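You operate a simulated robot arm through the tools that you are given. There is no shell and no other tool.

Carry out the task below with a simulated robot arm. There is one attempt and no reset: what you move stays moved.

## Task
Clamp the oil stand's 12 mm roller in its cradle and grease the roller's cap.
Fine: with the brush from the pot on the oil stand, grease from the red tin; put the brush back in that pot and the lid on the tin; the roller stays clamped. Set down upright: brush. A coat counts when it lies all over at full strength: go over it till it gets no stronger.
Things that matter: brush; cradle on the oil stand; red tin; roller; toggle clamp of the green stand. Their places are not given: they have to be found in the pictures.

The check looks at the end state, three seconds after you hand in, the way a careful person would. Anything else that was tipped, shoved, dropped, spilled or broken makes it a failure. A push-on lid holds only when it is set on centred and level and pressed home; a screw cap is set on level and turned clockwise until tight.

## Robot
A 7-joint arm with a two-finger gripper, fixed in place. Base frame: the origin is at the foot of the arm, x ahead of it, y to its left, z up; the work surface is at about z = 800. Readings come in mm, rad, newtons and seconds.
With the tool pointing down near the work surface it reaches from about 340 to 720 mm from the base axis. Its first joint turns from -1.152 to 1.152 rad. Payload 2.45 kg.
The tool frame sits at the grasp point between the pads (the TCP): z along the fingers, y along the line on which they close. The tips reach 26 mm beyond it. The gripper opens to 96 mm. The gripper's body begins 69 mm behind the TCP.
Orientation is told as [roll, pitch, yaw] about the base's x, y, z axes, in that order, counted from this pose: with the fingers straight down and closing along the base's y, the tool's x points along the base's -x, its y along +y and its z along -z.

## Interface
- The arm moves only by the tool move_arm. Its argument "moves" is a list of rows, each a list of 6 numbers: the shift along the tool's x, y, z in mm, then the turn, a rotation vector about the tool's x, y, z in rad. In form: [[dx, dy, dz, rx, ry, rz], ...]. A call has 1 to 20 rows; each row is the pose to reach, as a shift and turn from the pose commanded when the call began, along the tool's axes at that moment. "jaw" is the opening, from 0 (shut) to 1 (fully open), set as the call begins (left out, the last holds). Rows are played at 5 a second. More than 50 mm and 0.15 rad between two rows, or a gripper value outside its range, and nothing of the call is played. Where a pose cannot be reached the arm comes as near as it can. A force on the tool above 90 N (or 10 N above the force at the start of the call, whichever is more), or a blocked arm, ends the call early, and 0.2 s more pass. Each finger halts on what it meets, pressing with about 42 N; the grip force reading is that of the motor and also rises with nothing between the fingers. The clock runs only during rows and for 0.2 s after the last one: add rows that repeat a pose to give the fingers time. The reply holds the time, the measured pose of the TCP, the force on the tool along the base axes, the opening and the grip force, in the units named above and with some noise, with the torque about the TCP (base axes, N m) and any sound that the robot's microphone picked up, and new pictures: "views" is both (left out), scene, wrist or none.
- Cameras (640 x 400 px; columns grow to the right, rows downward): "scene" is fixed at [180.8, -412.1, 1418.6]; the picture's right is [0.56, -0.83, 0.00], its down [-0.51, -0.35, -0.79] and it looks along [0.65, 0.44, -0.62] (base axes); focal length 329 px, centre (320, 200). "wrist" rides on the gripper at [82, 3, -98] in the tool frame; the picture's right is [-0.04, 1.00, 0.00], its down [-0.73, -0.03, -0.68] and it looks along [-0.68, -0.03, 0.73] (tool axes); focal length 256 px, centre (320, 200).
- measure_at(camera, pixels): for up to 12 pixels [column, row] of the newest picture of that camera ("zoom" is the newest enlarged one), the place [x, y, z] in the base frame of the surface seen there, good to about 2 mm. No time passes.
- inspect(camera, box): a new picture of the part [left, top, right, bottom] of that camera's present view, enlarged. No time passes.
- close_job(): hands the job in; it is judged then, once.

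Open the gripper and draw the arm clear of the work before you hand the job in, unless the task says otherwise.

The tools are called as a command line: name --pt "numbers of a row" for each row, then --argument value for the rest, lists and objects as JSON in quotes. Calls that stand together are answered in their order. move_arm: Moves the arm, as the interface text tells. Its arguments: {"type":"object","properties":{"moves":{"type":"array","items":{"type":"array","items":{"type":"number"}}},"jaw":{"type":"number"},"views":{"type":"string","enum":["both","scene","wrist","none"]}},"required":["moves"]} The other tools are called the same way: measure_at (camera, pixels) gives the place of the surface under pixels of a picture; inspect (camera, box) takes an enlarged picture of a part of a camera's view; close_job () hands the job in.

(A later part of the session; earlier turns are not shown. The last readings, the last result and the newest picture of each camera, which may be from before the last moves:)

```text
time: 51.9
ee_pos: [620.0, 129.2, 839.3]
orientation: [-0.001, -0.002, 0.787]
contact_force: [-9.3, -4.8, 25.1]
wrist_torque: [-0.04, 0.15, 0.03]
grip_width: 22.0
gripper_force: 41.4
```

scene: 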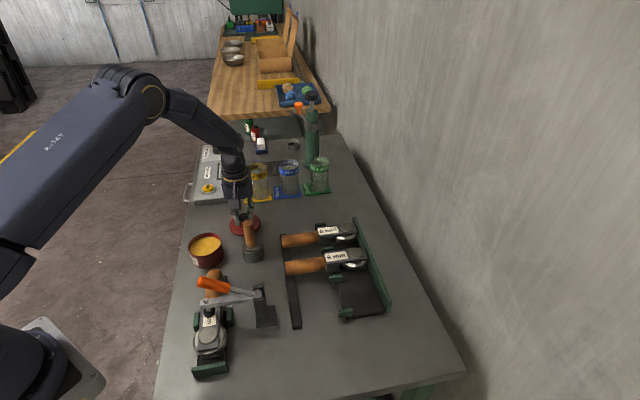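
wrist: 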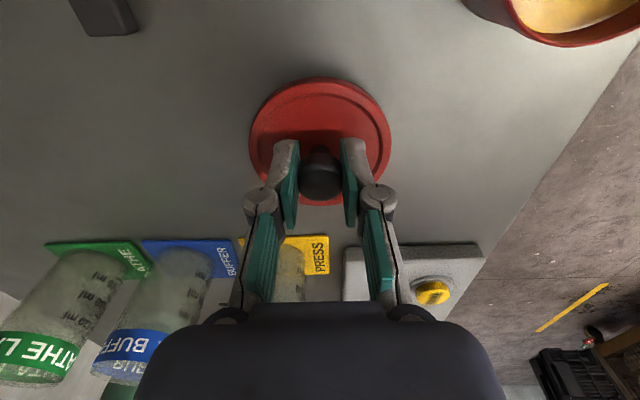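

Contact (25 N): the lid is on the table at TCP z≈840. I'll ease off 1 mm and open.

move_arm --pt "0 0 -1 0 0 0" --pt "0 0 -1 0 0 0" --views "none"

move_arm --pt "0 0 0 0 0 0" --pt "0 0 0 0 0 0" --pt "0 0 0 0 0 0" --pt "0 0 -20 0 0 0" --pt "0 0 -50 0 0 0" --pt "0 0 -90 0 0 0" --pt "0 0 -130 0 0 0" --jaw 0.5

inspect --camera "scene" --box '[175, 185, 285, 285]'

```text
time: 52.5
ee_pos: [620.0, 129.3, 838.9]
orientation: [0.003, -0.004, 0.788]
contact_force: [-1.0, -2.0, 16.0]
wrist_torque: [-0.01, -0.03, 0.01]
grip_width: 21.7
gripper_force: 42.1
```

```text
time: 54.1
ee_pos: [621.7, 126.9, 964.9]
orientation: [0.0, 0.001, 0.789]
contact_force: [0.2, -0.6, -0.7]
wrist_torque: [0.01, 0.01, 0.01]
grip_width: 47.6
gripper_force: 0.1
```

scene: 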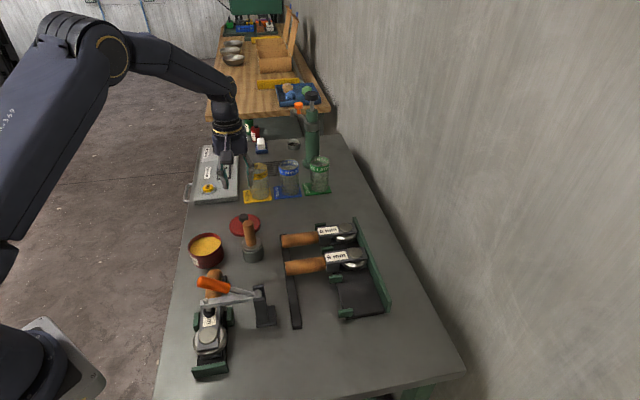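
wrist: 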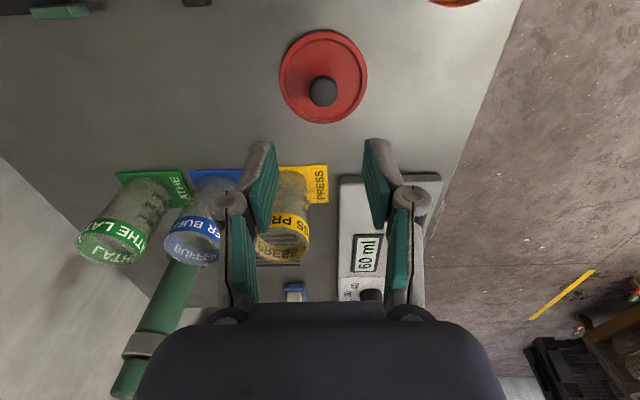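

```text
4.00 times, centred on (230, 235) of scene
```

zoom: 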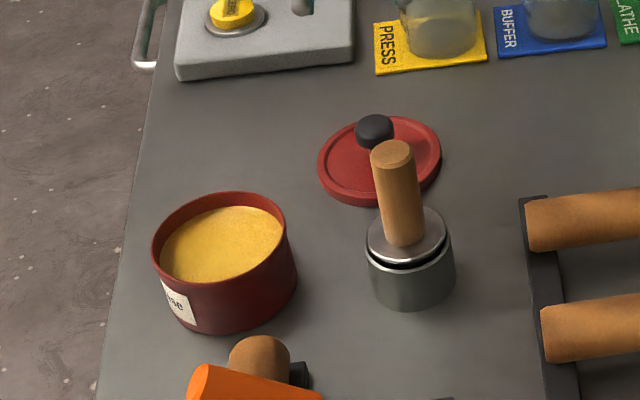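

The lid lies flat. I'll measure the tin rim and grease surface, and the brush once more.

measure_at --camera "zoom" --pixels '[[155, 240], [283, 210], [225, 195], [220, 283], [225, 240], [180, 245], [265, 225], [210, 275], [228, 212], [395, 150], [400, 200], [406, 215]]'

measure_at --camera "zoom" --pixels '[[380, 235], [440, 225], [405, 258], [425, 212], [374, 125], [320, 165], [438, 145], [365, 198], [374, 150], [345, 150], [425, 165], [400, 250]]'

```text
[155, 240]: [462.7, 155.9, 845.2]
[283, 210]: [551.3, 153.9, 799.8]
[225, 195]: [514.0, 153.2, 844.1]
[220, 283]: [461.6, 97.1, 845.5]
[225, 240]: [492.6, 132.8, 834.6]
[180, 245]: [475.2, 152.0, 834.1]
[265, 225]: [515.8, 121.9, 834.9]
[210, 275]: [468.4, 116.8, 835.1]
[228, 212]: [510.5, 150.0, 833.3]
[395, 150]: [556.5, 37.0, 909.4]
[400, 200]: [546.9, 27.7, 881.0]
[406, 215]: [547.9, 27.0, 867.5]
```

```text
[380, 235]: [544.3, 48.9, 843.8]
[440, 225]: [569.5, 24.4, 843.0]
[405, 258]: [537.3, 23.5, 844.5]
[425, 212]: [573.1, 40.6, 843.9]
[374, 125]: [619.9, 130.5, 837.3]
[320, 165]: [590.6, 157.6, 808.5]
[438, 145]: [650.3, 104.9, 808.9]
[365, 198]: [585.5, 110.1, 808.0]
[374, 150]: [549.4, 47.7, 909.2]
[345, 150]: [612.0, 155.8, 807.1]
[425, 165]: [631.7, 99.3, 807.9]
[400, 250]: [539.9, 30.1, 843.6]
```

Tin rim z≈845, grease level z≈834.5, tin centre ≈(487,126). The brush axis is ≈(554,36.5). I'll go over the brush.

move_arm --pt "37 -5 -10 0 0 0" --pt "74 -10 -10 0 0 0" --pt "111.8 -16 -10 0 0 0" --pt "111.8 -16 0 0 0 0" --pt "111.8 -16 0 0 0 0"

inspect --camera "wrist" --box '[230, 40, 410, 220]'

```text
time: 55.3
ee_pos: [550.5, 37.6, 967.8]
orientation: [0.002, -0.002, 0.787]
contact_force: [-0.4, 0.0, 0.0]
wrist_torque: [0.01, 0.0, -0.01]
grip_width: 48.0
gripper_force: 0.1
```

scene: 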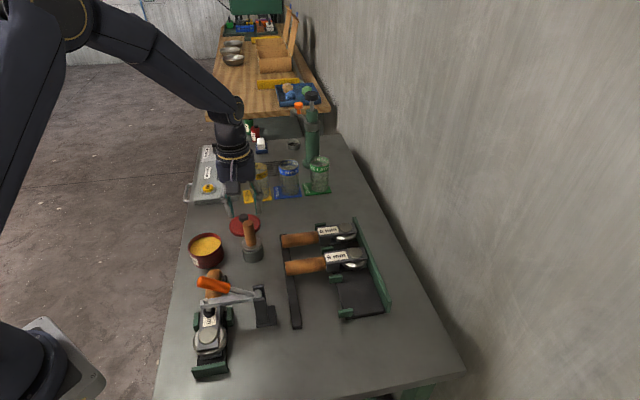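
wrist: 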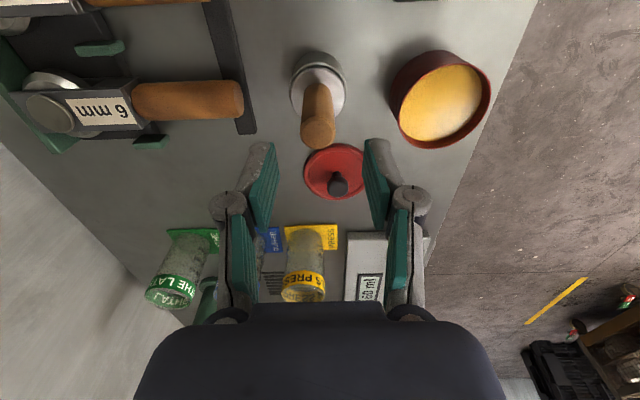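

```text
2.22 times, centred on (320, 130) of wrist
```

zoom: 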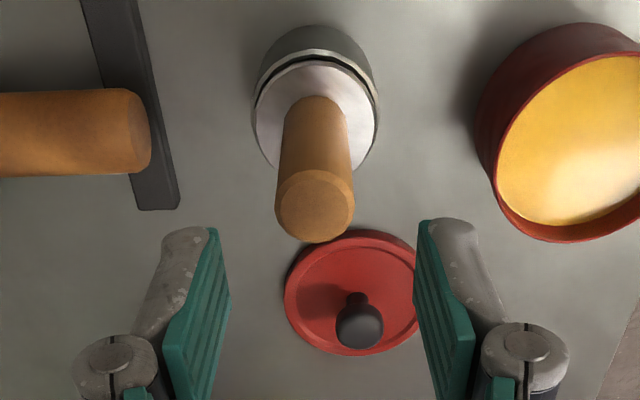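

measure_at --camera "zoom" --pixels '[[317, 205], [280, 200], [352, 205], [315, 235], [318, 175], [255, 110], [375, 115], [318, 55], [315, 175]]'

```text
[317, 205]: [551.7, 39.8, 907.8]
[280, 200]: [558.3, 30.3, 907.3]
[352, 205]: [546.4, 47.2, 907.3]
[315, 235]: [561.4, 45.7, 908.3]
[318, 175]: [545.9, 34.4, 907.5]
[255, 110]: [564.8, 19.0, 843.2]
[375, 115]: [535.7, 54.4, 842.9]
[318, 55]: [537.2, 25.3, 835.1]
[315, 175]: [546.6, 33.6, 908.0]
```

The brush handle is about centred (top ≈(553.5,38)). I'll lower around it to TCP z≈880 with a small correction.

move_arm --pt "-1 -0.5 25 0 0 0" --pt "-2 -1 50 0 0 0" --pt "-2 -1 72 0 0 0" --pt "-2 -1 88 0 0 0" --pt "-2 -1 88 0 0 0"

```text
time: 56.5
ee_pos: [554.9, 40.2, 881.2]
orientation: [0.001, -0.002, 0.789]
contact_force: [0.8, -0.4, 0.3]
wrist_torque: [-0.01, 0.0, 0.01]
grip_width: 47.8
gripper_force: 0.0
```

scene: 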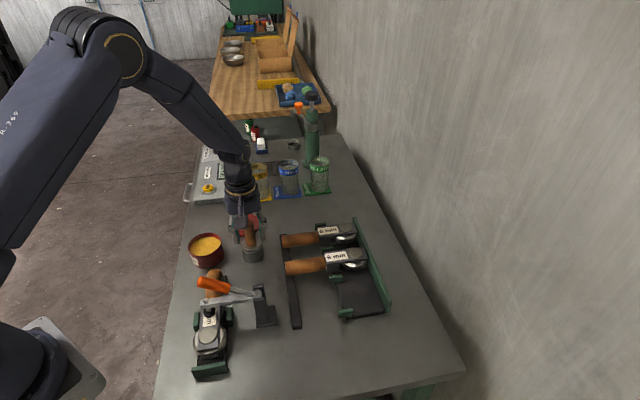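
wrist: 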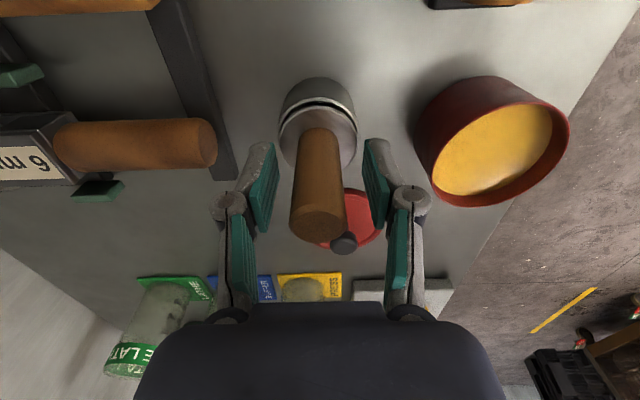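

The handle is between the pads. I'll close the jaws.

move_arm --pt "0 0 0 0 0 0" --pt "0 0 0 0 0 0" --pt "0 0 0 0 0 0" --pt "0 0 0 0 0 0" --jaw 0

inspect --camera "scene" --box '[205, 190, 295, 280]'

```text
time: 57.5
ee_pos: [555.1, 39.9, 880.5]
orientation: [0.001, -0.001, 0.787]
contact_force: [0.5, -0.3, -0.3]
wrist_torque: [-0.03, 0.02, -0.02]
grip_width: 23.6
gripper_force: 42.2
```

scene: 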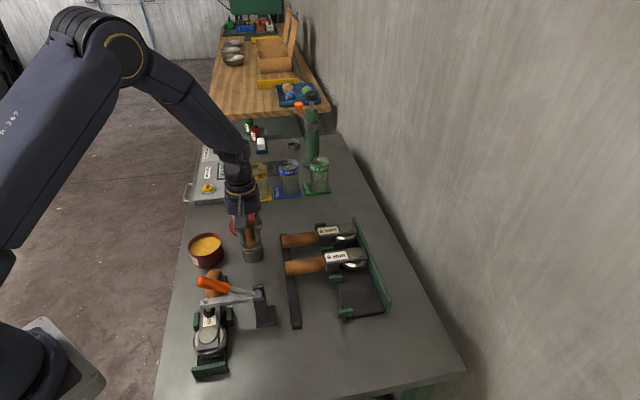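
wrist: 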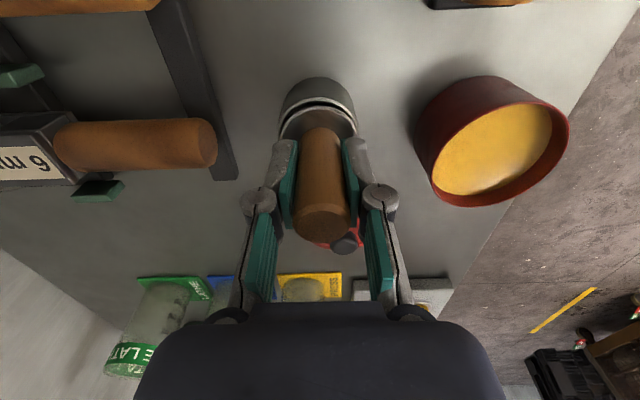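

```text
4.44 times, centred on (250, 235) of scene
```

zoom: 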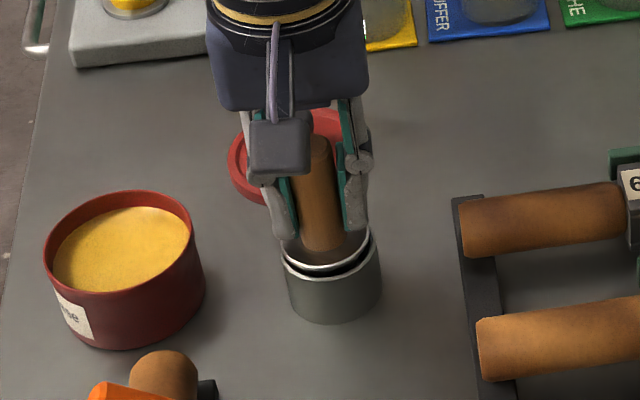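

Gripped at 23.6 mm; I note the return pose as ≈(555,40,880.7). I'll lift the brush out slowly.

move_arm --pt "0 0 -10 0 0 0" --pt "0 0 -25 0 0 0" --pt "0 0 -45 0 0 0" --pt "0 0 -70 0 0 0" --pt "0 0 -95 0 0 0" --pt "0 0 -95 0 0 0"

inspect --camera "scene" --box '[195, 150, 305, 270]'

```text
time: 58.9
ee_pos: [554.9, 39.6, 976.8]
orientation: [0.001, 0.001, 0.787]
contact_force: [-0.5, 0.7, -0.2]
wrist_torque: [0.0, -0.01, 0.02]
grip_width: 23.4
gripper_force: 42.0
```

scene: 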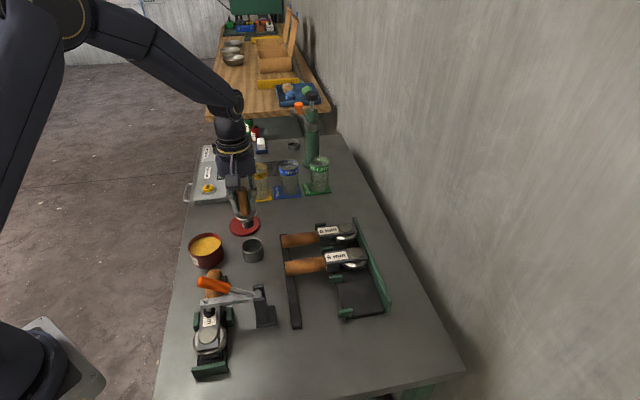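
wrist: 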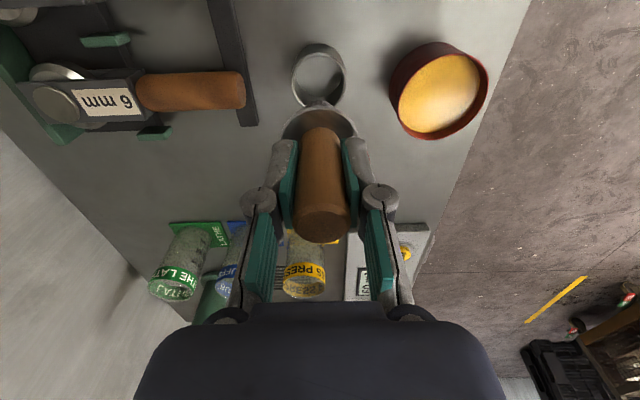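

```text
3.33 times, centred on (250, 210) of scene
```

zoom: 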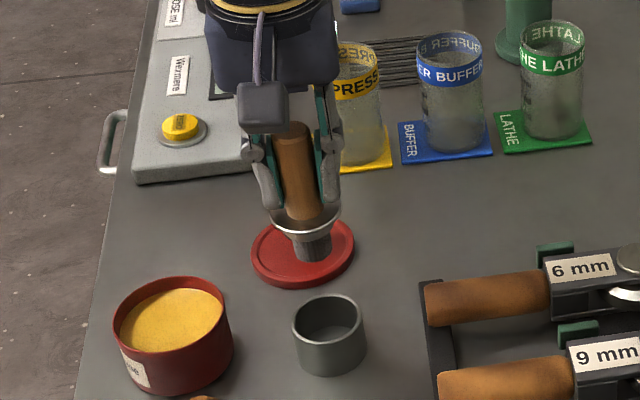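

The brush is out: a ferrule with short grey bristles below. I'll measure the bristle tip relative to the TCP, and the pot's rim.

inspect --camera "scene" --box '[225, 180, 275, 270]'

measure_at --camera "zoom" --pixels '[[320, 190], [320, 170], [320, 195]]'

```text
4.44 times, centred on (250, 225) of scene
```

zoom: 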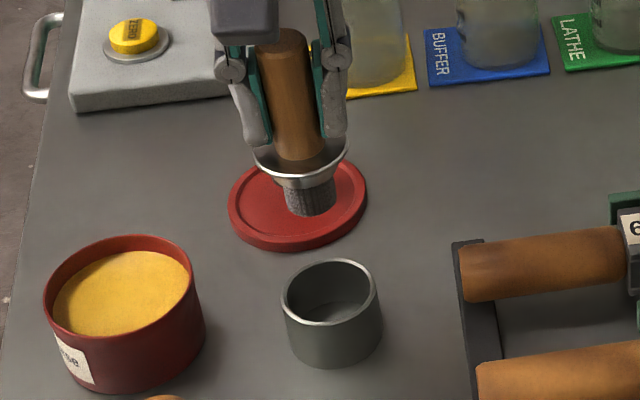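

```text
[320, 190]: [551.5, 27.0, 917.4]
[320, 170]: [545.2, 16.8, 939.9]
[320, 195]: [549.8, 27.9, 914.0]
```

measure_at --camera "zoom" --pixels '[[310, 213], [292, 208], [333, 207], [312, 200], [290, 190], [334, 185], [313, 180], [284, 300], [377, 290], [332, 262], [330, 322], [330, 310]]'

```text
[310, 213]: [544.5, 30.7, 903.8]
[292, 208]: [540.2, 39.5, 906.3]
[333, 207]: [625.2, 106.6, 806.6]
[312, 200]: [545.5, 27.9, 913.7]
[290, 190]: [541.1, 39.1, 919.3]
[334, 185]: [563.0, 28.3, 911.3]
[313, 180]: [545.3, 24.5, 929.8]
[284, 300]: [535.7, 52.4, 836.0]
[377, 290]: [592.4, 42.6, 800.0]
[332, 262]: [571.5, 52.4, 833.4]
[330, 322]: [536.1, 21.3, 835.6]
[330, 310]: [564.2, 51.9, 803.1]
```

Bristle tip is about 74.5 mm below the TCP, pot centre ≈(553.6,37). I'll carry the brush over the tin and dip about 8 mm into the grease with a small swirl.

move_arm --pt "-4 28 0 0 0 0" --pt "-8 55 0 0 0 0" --pt "-12 83 0 0 0 0" --pt "-15.5 109.7 0 0 0 0" --pt "-15.5 109.7 25 0 0 0" --pt "-15.5 109.7 45 0 0 0" --pt "-15.5 109.7 45 0 0 0"

inspect --camera "scene" --box '[165, 180, 265, 280]'

```text
time: 60.5
ee_pos: [488.5, 127.7, 932.2]
orientation: [0.002, 0.001, 0.787]
contact_force: [0.3, 0.5, -1.0]
wrist_torque: [0.03, 0.0, -0.01]
grip_width: 23.7
gripper_force: 42.7
```

scene: 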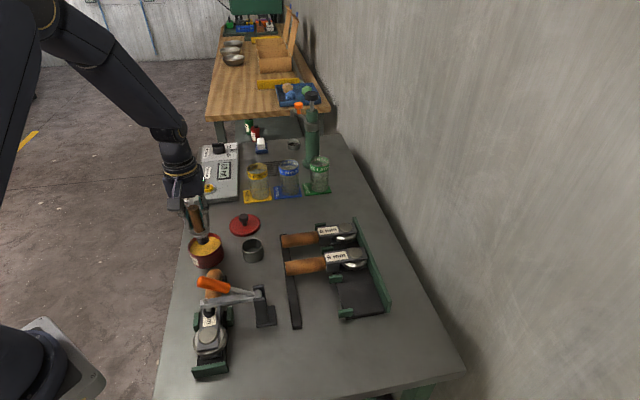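
wrist: 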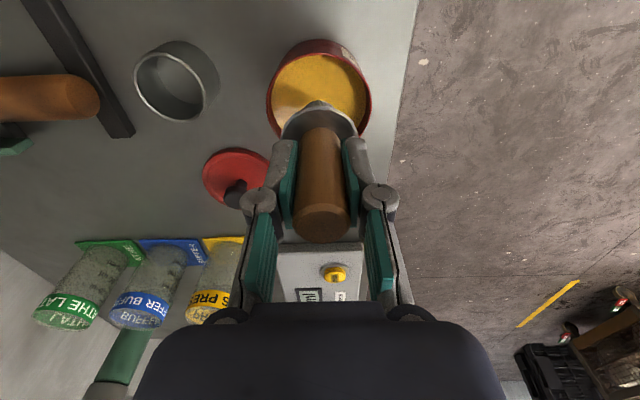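

```text
4.00 times, centred on (215, 230) of scene
```

zoom: 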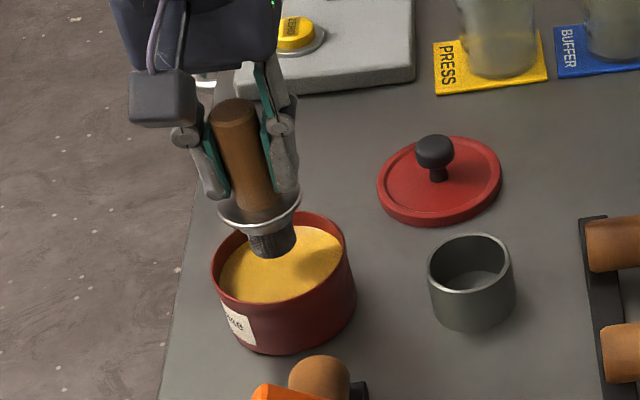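

The bristles hang above the middle of the grease. I'll dip to TCP z≈901 and swirl a little.

move_arm --pt "0 0 12 0 0 0" --pt "0 0 24 0 0 0" --pt "0 0 31 0 0 0" --pt "5 0 31 0 0 0" --pt "0 5 31 0 0 0" --pt "-5 0 31 0 0 0" --pt "0 -5 31 0 0 0" --pt "0 0 31 0 0 0" --pt "0 0 31 0 0 0"

inspect --camera "scene" --box '[165, 180, 265, 280]'

```text
time: 62.5
ee_pos: [488.2, 127.7, 901.6]
orientation: [-0.001, -0.005, 0.788]
contact_force: [0.6, -2.2, 40.8]
wrist_torque: [-0.23, -0.12, -0.03]
grip_width: 23.4
gripper_force: 41.9
```

scene: 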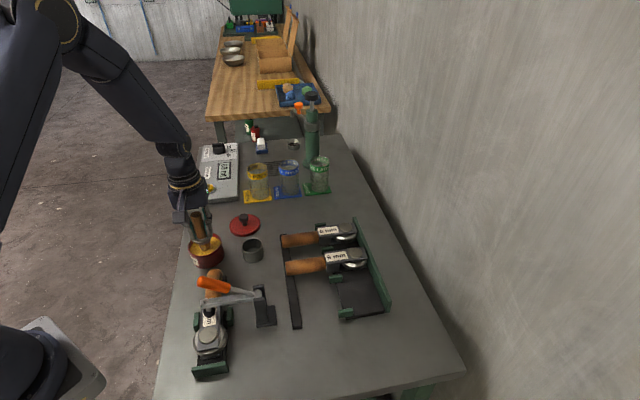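
wrist: 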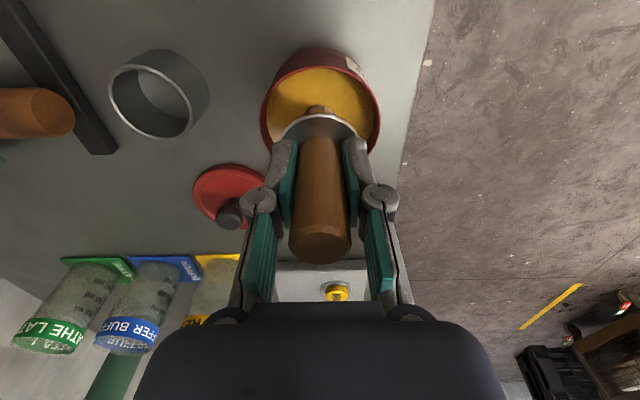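

```text
4.00 times, centred on (215, 230) of scene
```

zoom: 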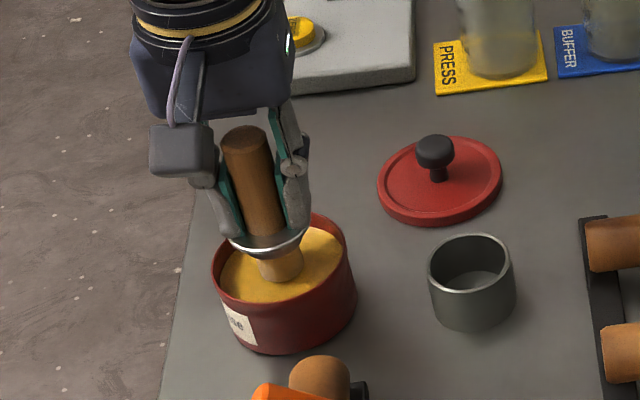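

The grease resists (41 N) and the bristles turned yellow — loaded. I'll lift and check how the brush sits in the grip.

move_arm --pt "0 0 -10 0 0 0" --pt "0 0 -30 0 0 0" --pt "0 0 -55 0 0 0" --pt "0 0 -75 0 0 0" --pt "0 0 -75 0 0 0"

inspect --camera "scene" --box '[175, 170, 235, 270]'

```text
time: 63.7
ee_pos: [487.2, 129.0, 975.5]
orientation: [0.002, 0.0, 0.788]
contact_force: [0.1, 0.4, -0.7]
wrist_torque: [0.03, -0.06, -0.03]
grip_width: 23.5
gripper_force: 41.8
```

scene: 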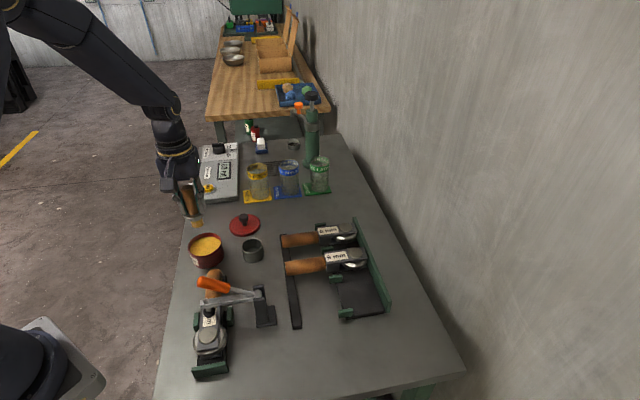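
wrist: 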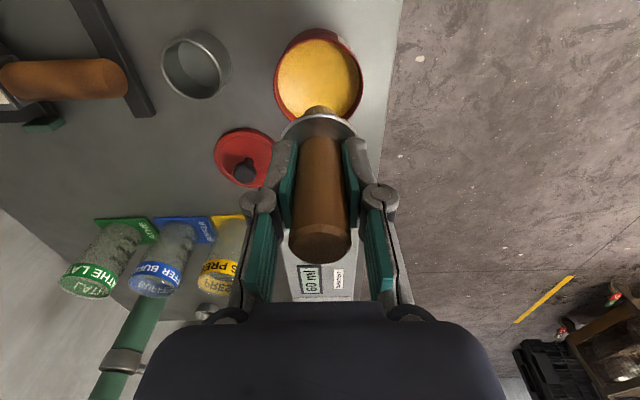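

```text
4.00 times, centred on (205, 220) of scene
```

zoom: 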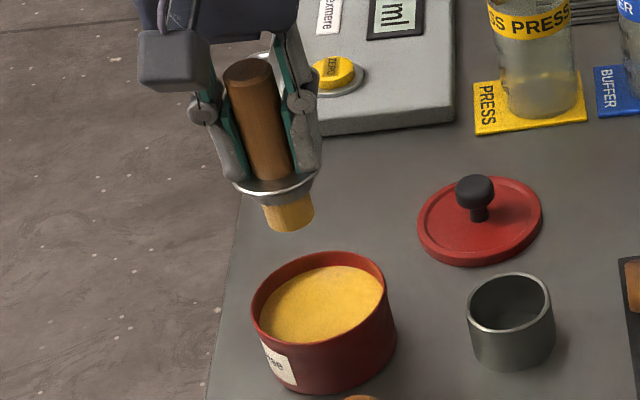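

measure_at --camera "zoom" --pixels '[[290, 228], [268, 222], [311, 218], [290, 212], [268, 182], [277, 190], [250, 72], [262, 68], [280, 145], [265, 110], [300, 190], [240, 185]]'

```text
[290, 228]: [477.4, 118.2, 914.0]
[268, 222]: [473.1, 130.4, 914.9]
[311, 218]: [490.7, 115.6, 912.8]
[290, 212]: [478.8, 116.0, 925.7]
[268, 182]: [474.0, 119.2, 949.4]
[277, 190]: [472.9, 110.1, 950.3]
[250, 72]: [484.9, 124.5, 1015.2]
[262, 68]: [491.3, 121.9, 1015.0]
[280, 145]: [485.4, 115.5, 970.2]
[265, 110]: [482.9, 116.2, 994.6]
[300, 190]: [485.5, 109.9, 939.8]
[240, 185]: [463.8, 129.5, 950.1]
```

The brush slid up 11 mm in the grip (tip now ≈63 mm below TCP, ferrule against the fingertips), still upright. I'll rise, carry it over the clamp at height, and come down to ~25 mm above the cap.

move_arm --pt "0 0 -42 0 0 0" --pt "0 0 -85 0 0 0" --pt "40 -4 -85 0 0 0" --pt "80 -9 -85 0 0 0" --pt "120 -13 -85 0 0 0" --pt "160 -18 -85 0 0 0" --pt "200 -22 -85 0 0 0" --pt "239.3 -26.5 -85 0 0 0" --pt "239.3 -26.5 -45 0 0 0" --pt "239.3 -26.5 -5 0 0 0" --pt "239.3 -26.5 35 0 0 0" --pt "239.3 -26.5 35 0 0 0"

inspect --camera "scene" --box '[160, 230, 280, 390]'

```text
time: 66.3
ee_pos: [338.2, -59.7, 939.2]
orientation: [0.003, -0.001, 0.789]
contact_force: [-0.9, 0.4, -0.6]
wrist_torque: [0.0, -0.01, -0.03]
grip_width: 23.2
gripper_force: 42.6
```

scene: 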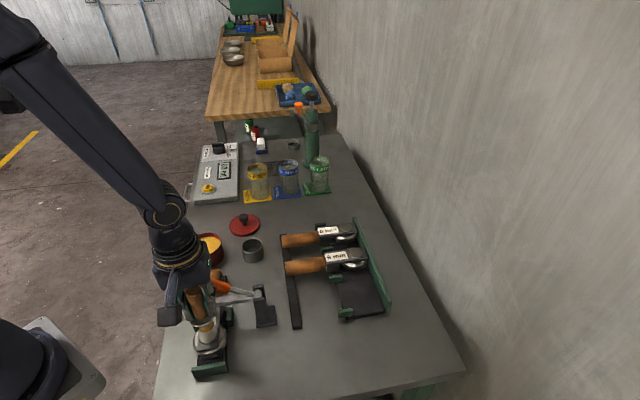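
wrist: 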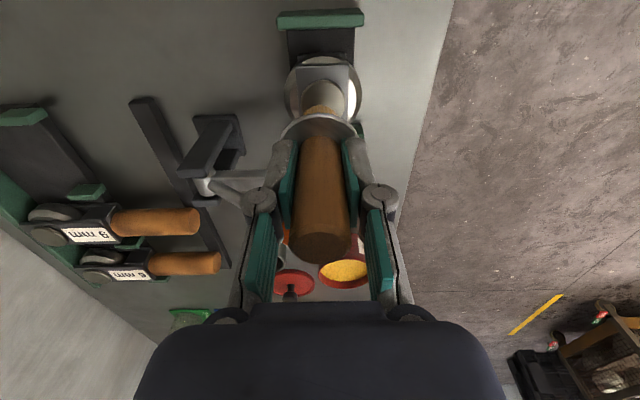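

```text
2.50 times, centred on (220, 310) of scene
```

zoom: 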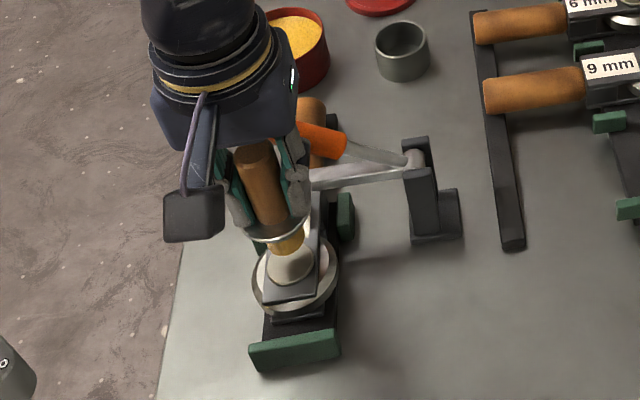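

The brush hangs above the cap. I'll zoom in and measure bristle tip versus cap centre.

inspect --camera "scene" --box '[185, 300, 245, 370]'

inspect --camera "wrist" --box '[260, 20, 380, 150]'

```text
5.71 times, centred on (215, 335) of scene
```

zoom: 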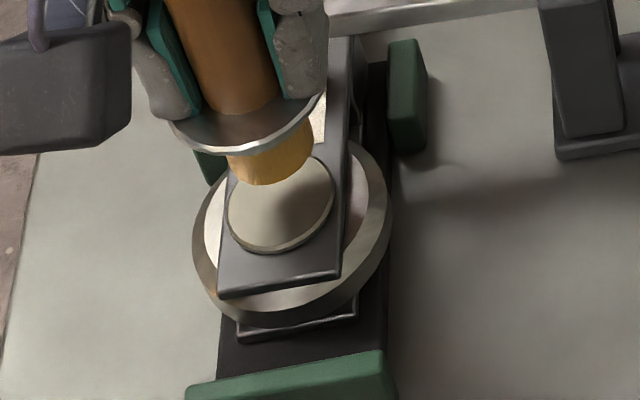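

```text
3.08 times, centred on (320, 85) of wrist
```

zoom: 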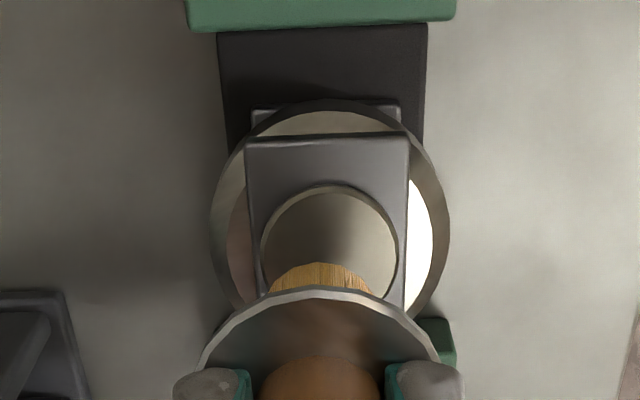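

measure_at --camera "zoom" --pixels '[[262, 245], [397, 245], [330, 190], [275, 290], [372, 290], [320, 270], [330, 240], [250, 150], [405, 145]]'

inspect --camera "scene" --box '[185, 300, 245, 370]'

measure_at --camera "zoom" --pixels '[[265, 184], [238, 175], [305, 162], [268, 165], [230, 215], [330, 195], [280, 247], [280, 210], [315, 165], [225, 290], [335, 270]]'

```text
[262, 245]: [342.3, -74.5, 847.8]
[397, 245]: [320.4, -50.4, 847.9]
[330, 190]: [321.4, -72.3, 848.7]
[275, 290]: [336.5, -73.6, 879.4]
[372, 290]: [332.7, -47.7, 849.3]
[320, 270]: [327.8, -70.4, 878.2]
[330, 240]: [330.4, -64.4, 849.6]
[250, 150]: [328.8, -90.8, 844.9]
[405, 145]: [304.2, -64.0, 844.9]
```

```text
5.71 times, centred on (215, 335) of scene
```

zoom: 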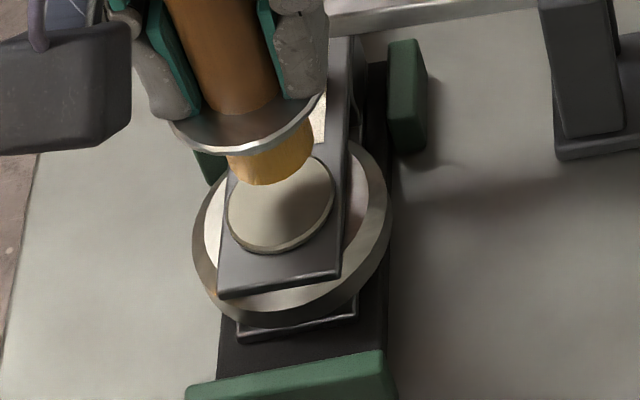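

```text
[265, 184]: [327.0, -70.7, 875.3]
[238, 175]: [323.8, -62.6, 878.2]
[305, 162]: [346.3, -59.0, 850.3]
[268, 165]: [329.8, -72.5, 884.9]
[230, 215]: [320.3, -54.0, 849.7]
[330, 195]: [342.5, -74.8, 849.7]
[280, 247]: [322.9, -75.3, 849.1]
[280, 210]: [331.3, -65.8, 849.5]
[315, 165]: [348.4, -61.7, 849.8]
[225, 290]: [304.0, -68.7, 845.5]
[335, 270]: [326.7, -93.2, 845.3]
```

Bristles (radius ≈11.5) need a shift of +3 in tool x and +2.4 in tool y to centre on the cap (331.8,−63.5, radius ≈15). I'll shift and lower to first contact near TCP z≈913.

move_arm --pt "3 2.4 8 0 0 0" --pt "3 2.4 16 0 0 0" --pt "3 2.4 21 0 0 0" --pt "3 2.4 24 0 0 0" --pt "3 2.4 24 0 0 0"

inspect --camera "scene" --box '[185, 300, 245, 370]'

```text
time: 67.5
ee_pos: [334.9, -61.1, 915.5]
orientation: [0.003, -0.001, 0.788]
contact_force: [-3.2, 0.1, 26.7]
wrist_torque: [0.05, 0.18, 0.02]
grip_width: 23.6
gripper_force: 41.7
```

scene: 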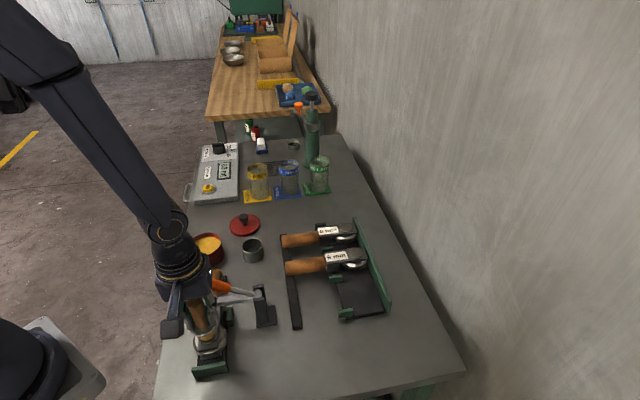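
wrist: 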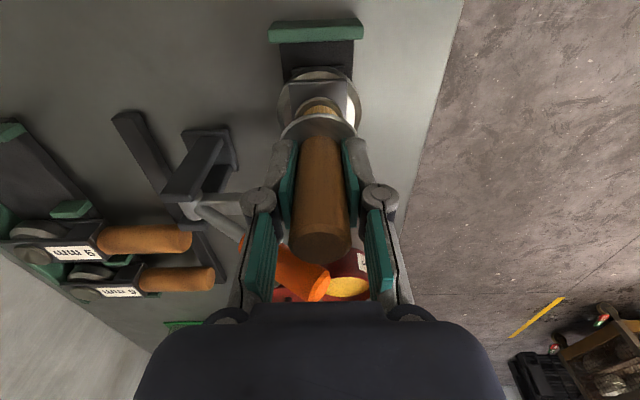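

```text
5.71 times, centred on (215, 335) of scene
```

zoom: 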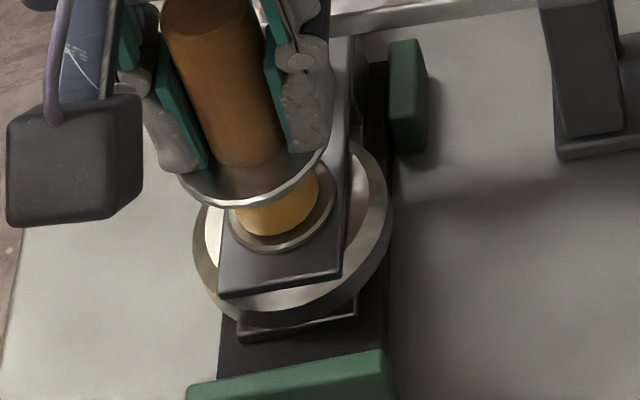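

In contact (27 N), the bristles centred on the cap. I'll ease slightly and sweep a circle of 5 mm radius to cover the whole cap.

move_arm --pt "0 0 -0.7 0 0 0" --pt "5 0 -0.7 0 0 0" --pt "4.3 2.5 -0.7 0 0 0" --pt "2.5 4.3 -0.7 0 0 0" --pt "0 5 -0.7 0 0 0" --pt "-2.5 4.3 -0.7 0 0 0" --pt "-4.3 2.5 -0.7 0 0 0" --pt "-5 0 -0.7 0 0 0" --pt "-4.3 -2.5 -0.7 0 0 0" --pt "-2.5 -4.3 -0.7 0 0 0" --pt "0 -5 -0.7 0 0 0" --pt "2.5 -4.3 -0.7 0 0 0" --pt "4.3 -2.5 -0.7 0 0 0" --pt "5 0 -0.7 0 0 0" --pt "0 0 -0.7 0 0 0" --pt "0 0 -0.7 0 0 0"

inspect --camera "scene" --box '[185, 300, 245, 370]'

```text
time: 70.9
ee_pos: [334.2, -60.8, 916.5]
orientation: [0.001, -0.002, 0.788]
contact_force: [-0.4, 0.2, -0.8]
wrist_torque: [-0.01, 0.02, -0.02]
grip_width: 23.4
gripper_force: 42.2
out of reach, approached as far as the arm can: row 3, 4, 5
```

scene: 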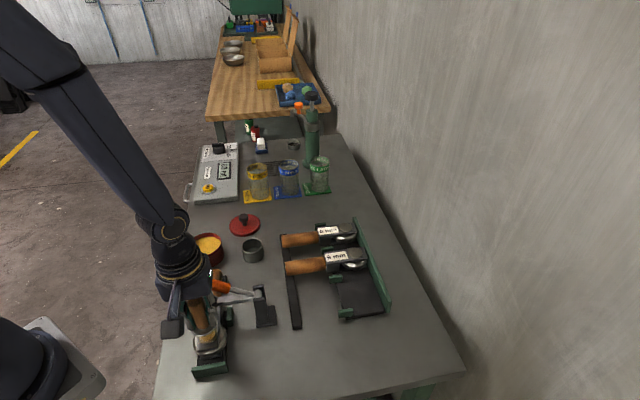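
wrist: 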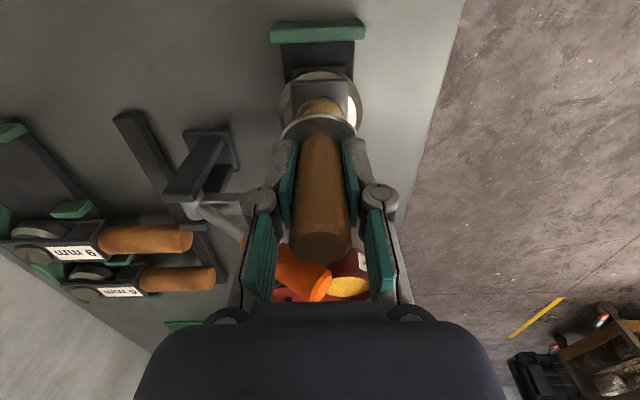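

```text
5.71 times, centred on (215, 335) of scene
```

zoom: 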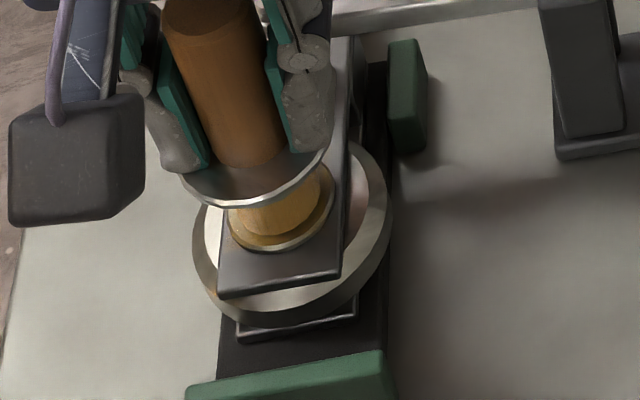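

The cap is turning yellow. The far-inner points were slightly out of reach, so I'll lift 45 mm and look at the coat.

move_arm --pt "0 0 -20 0 0 0" --pt "-20 0 -50 0 0 0" --pt "-45 0 -80 0 0 0" --pt "-80 0 -100 0 0 0" --pt "-80 0 -100 0 0 0"

inspect --camera "scene" --box '[190, 310, 240, 360]'

inspect --camera "wrist" --box '[260, 0, 380, 130]'

```text
time: 71.7
ee_pos: [350.5, -41.4, 988.8]
orientation: [0.025, 0.035, 0.77]
contact_force: [-10.2, -3.6, -3.0]
wrist_torque: [-0.13, 0.4, -0.06]
grip_width: 23.3
gripper_force: 42.1
stopped in row 4: the force on the tool passed its limit at 120 N (the readings are from after the stop); the commanded pose is now the measured one
```

scene: 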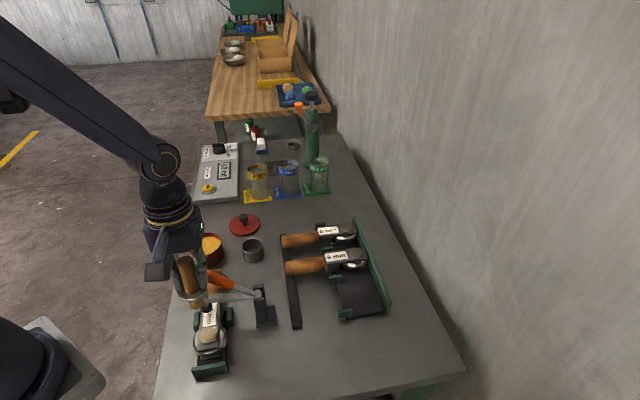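
wrist: 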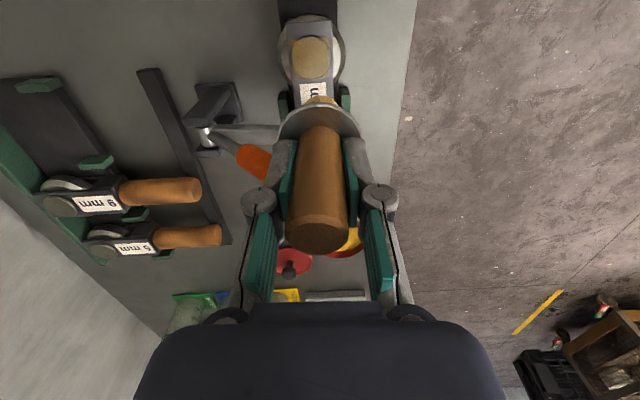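

```text
8.00 times, centred on (215, 335) of scene
```

zoom: 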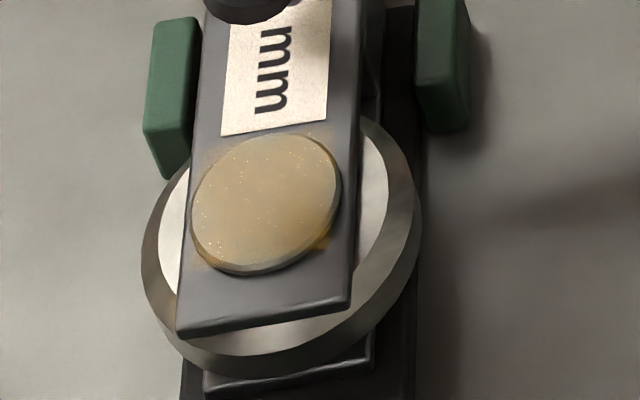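

```text
3.08 times, centred on (320, 65) of wrist
```

zoom: 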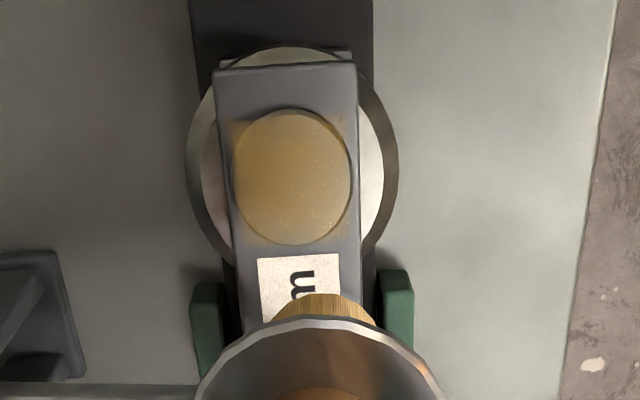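

I pulled toward the clamp too early and bumped it (120 N). I'll back away along −s at once, rise, and inspect the clamp and brush.

move_arm --pt "10 0 0 0 0 0" --pt "15 0 -10 0 0 0" --pt "15 0 -40 0 0 0" --pt "15 0 -80 0 0 0" --pt "15 0 -80 0 0 0"

inspect --camera "scene" --box '[185, 265, 285, 365]'

inspect --camera "scene" --box '[130, 180, 250, 290]'

```text
time: 72.9
ee_pos: [344.7, -50.1, 1069.6]
orientation: [0.02, 0.029, 0.771]
contact_force: [1.0, 0.0, -1.0]
wrist_torque: [-0.03, -0.03, -0.03]
grip_width: 23.4
gripper_force: 42.0
```

scene: 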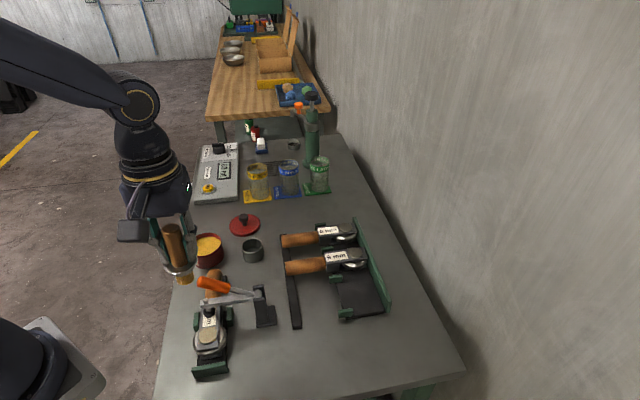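
wrist: 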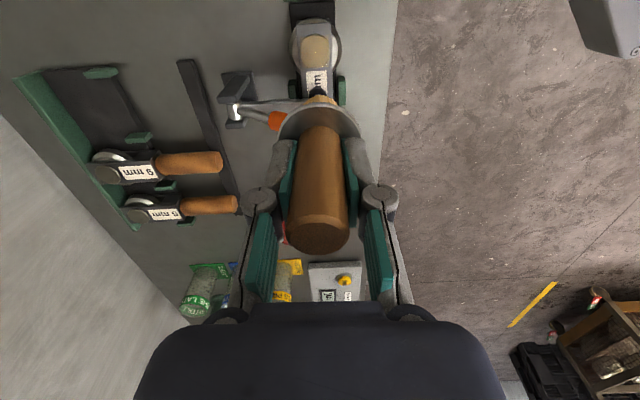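

```text
4.00 times, centred on (235, 315) of scene
```

zoom: 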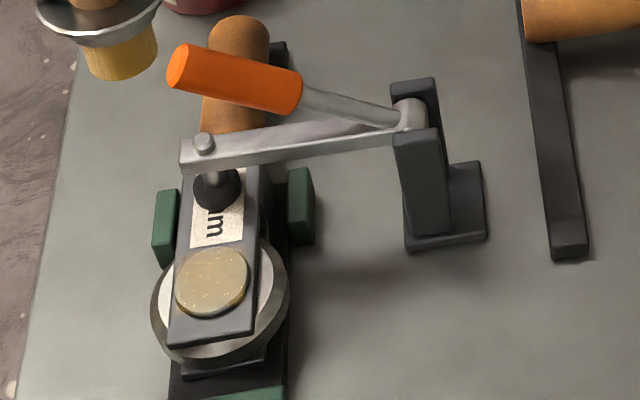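

```text
3.64 times, centred on (190, 235) of scene
```

zoom: 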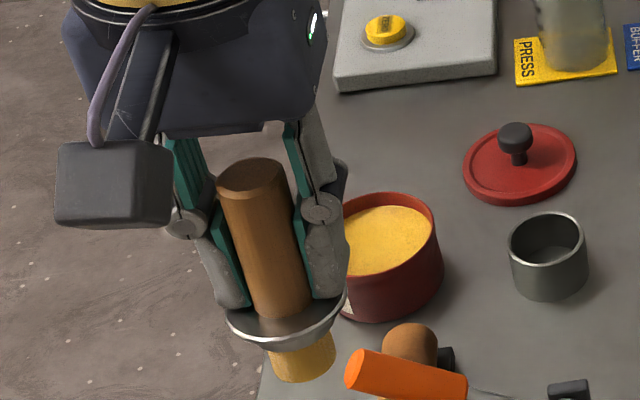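

The clamp looks unchanged. I'll verify by measuring the clamp, roller cap and brush.

measure_at --camera "zoom" --pixels '[[252, 170], [240, 178], [300, 378], [275, 360], [330, 340], [265, 300], [270, 350], [240, 325], [340, 300], [285, 310]]'

inspect --camera "scene" --box '[185, 265, 285, 365]'

measure_at --camera "zoom" --pixels '[[185, 65], [290, 90], [350, 105], [410, 108], [195, 155], [260, 150], [385, 135], [213, 190], [213, 282], [178, 330], [250, 322], [440, 225]]'

```text
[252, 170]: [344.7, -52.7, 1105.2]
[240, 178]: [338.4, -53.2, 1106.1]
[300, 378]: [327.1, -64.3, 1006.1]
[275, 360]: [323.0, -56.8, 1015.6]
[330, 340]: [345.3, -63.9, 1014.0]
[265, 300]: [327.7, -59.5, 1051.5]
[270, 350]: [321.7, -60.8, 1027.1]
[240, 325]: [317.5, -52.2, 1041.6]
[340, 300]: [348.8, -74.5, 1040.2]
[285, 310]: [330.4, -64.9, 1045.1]
```

```text
4.00 times, centred on (235, 315) of scene
```

zoom: 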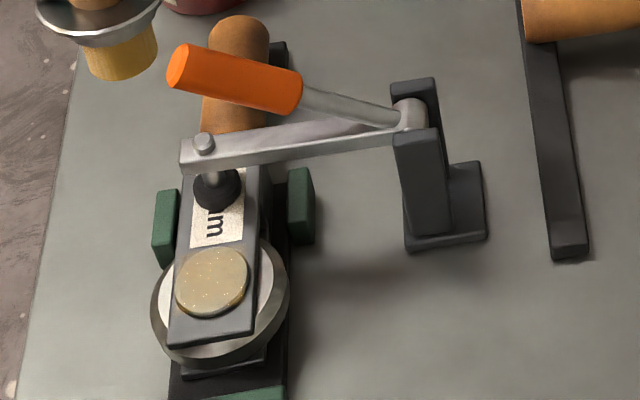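

```text
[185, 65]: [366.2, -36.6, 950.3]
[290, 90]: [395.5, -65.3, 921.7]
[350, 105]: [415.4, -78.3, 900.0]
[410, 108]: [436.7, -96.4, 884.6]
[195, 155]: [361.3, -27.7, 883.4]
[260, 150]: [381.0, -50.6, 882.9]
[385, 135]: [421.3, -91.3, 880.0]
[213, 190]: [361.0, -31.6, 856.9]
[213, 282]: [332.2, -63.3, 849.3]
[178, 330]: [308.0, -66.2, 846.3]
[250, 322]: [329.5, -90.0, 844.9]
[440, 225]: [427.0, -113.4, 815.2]
```

The clamp (handle end (366,−37,950)) and cap (332,−63) are where they were. The coat is still thin and the brush tipped ~5° in the grip, so I'll level the tool and go back to the tin for more grease, staying high over the clamp.

move_arm --pt "0 0 0 0.0204 -0.0287 -0.0144" --pt "-40 4 0 0.0204 -0.0287 -0.0144" --pt "-80 8 0 0.0204 -0.0287 -0.0144" --pt "-120 12 0 0.0204 -0.0287 -0.0144" --pt "-160 16 0 0.0204 -0.0287 -0.0144" --pt "-200 20 0 0.0204 -0.0287 -0.0144" --pt "-229.4 23.9 0 0.0204 -0.0287 -0.0144" --pt "-229.4 23.9 40 0.0204 -0.0287 -0.0144" --pt "-229.4 23.9 80 0.0204 -0.0287 -0.0144" --pt "-229.4 23.9 120 0.0204 -0.0287 -0.0144" --pt "-229.4 23.9 150 0.0204 -0.0287 -0.0144" --pt "-229.4 23.9 150 0.0204 -0.0287 -0.0144"

inspect --camera "scene" --box '[165, 180, 265, 280]'

```text
time: 75.5
ee_pos: [489.1, 124.9, 913.6]
orientation: [-0.001, 0.0, 0.783]
contact_force: [0.0, 0.0, -0.8]
wrist_torque: [0.01, -0.02, 0.0]
grip_width: 23.1
gripper_force: 41.7
```

scene: 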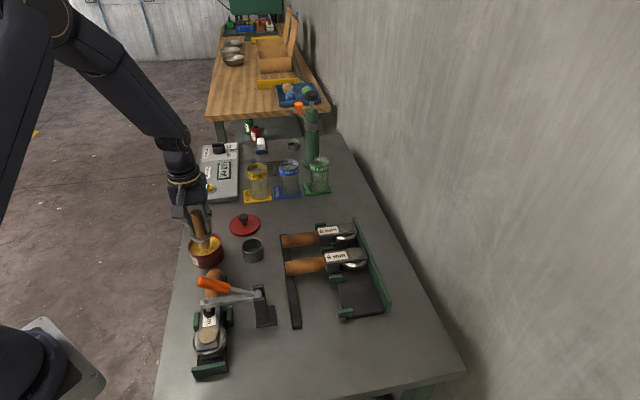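
wrist: 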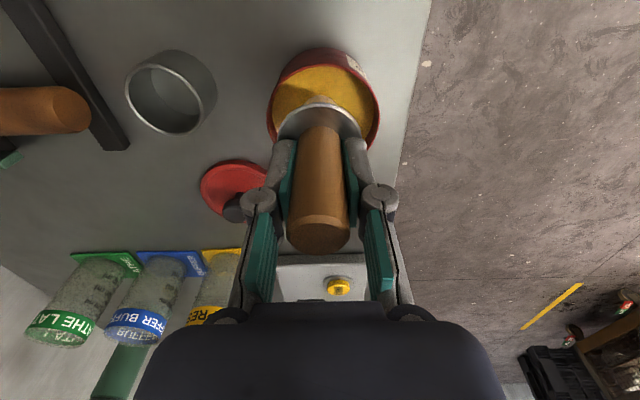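

```text
4.00 times, centred on (215, 230) of scene
```

zoom: 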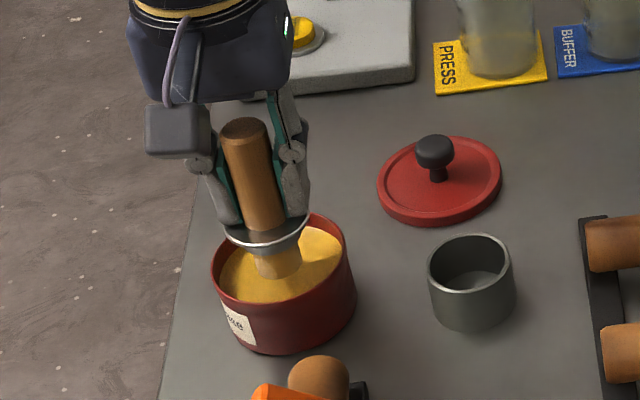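

The brush is over the grease. I'll press it in gently until ~15–20 N and swirl.

move_arm --pt "0 0 6 0 0 0" --pt "0 0 11 0 0 0" --pt "0 0 13 0 0 0" --pt "0 0 14.5 0 0 0" --pt "0 0 14.5 0 0 0" --views "none"

```text
time: 76.7
ee_pos: [490.3, 125.3, 901.2]
orientation: [-0.004, -0.004, 0.783]
contact_force: [-10.5, -2.9, 54.2]
wrist_torque: [-0.19, 0.59, 0.0]
grip_width: 23.1
gripper_force: 41.9
```

Firm contact (54 N). I'll ease off, swirl lightly, then lift and check the brush's angle.

move_arm --pt "0 0 -2 0 0 0" --pt "3 0 -2 0 0 0" --pt "0 3 -2 0 0 0" --pt "-3 0 -2 0 0 0" --pt "0 -3 -2 0 0 0" --pt "0 0 -2 0 0 0" --pt "0 0 -20 0 0 0" --pt "0 0 -45 0 0 0" --pt "0 0 -75 0 0 0" --pt "0 0 -75 0 0 0"

inspect --camera "scene" --box '[175, 170, 235, 270]'

```text
time: 78.9
ee_pos: [487.3, 126.7, 974.8]
orientation: [0.0, 0.002, 0.784]
contact_force: [-0.6, -0.5, -1.1]
wrist_torque: [-0.01, 0.0, -0.05]
grip_width: 23.4
gripper_force: 41.6
```

scene: 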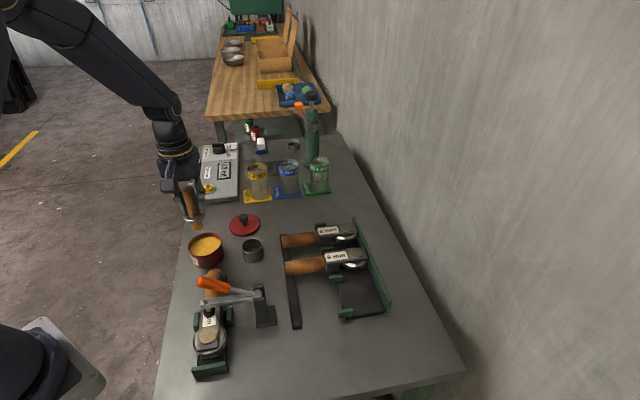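
wrist: 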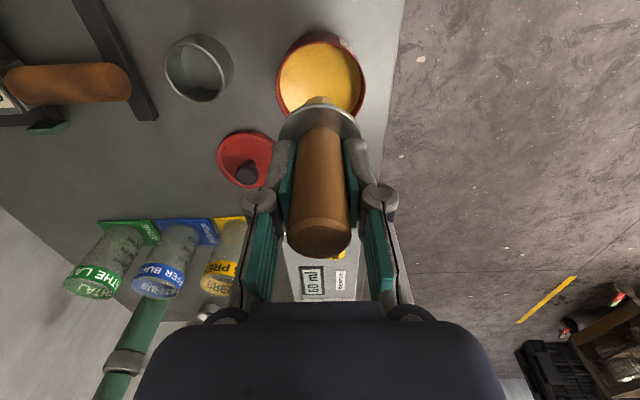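

```text
4.00 times, centred on (205, 220) of scene
```

zoom: 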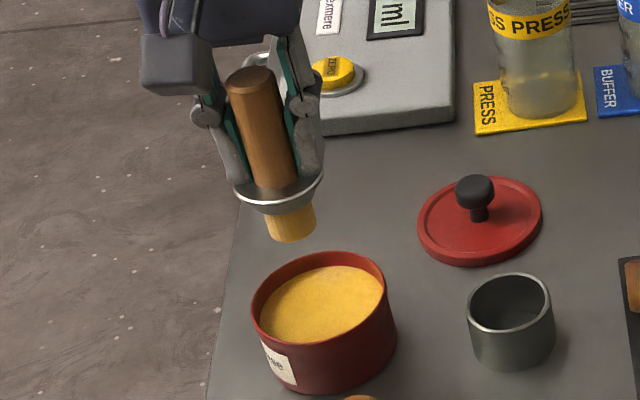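

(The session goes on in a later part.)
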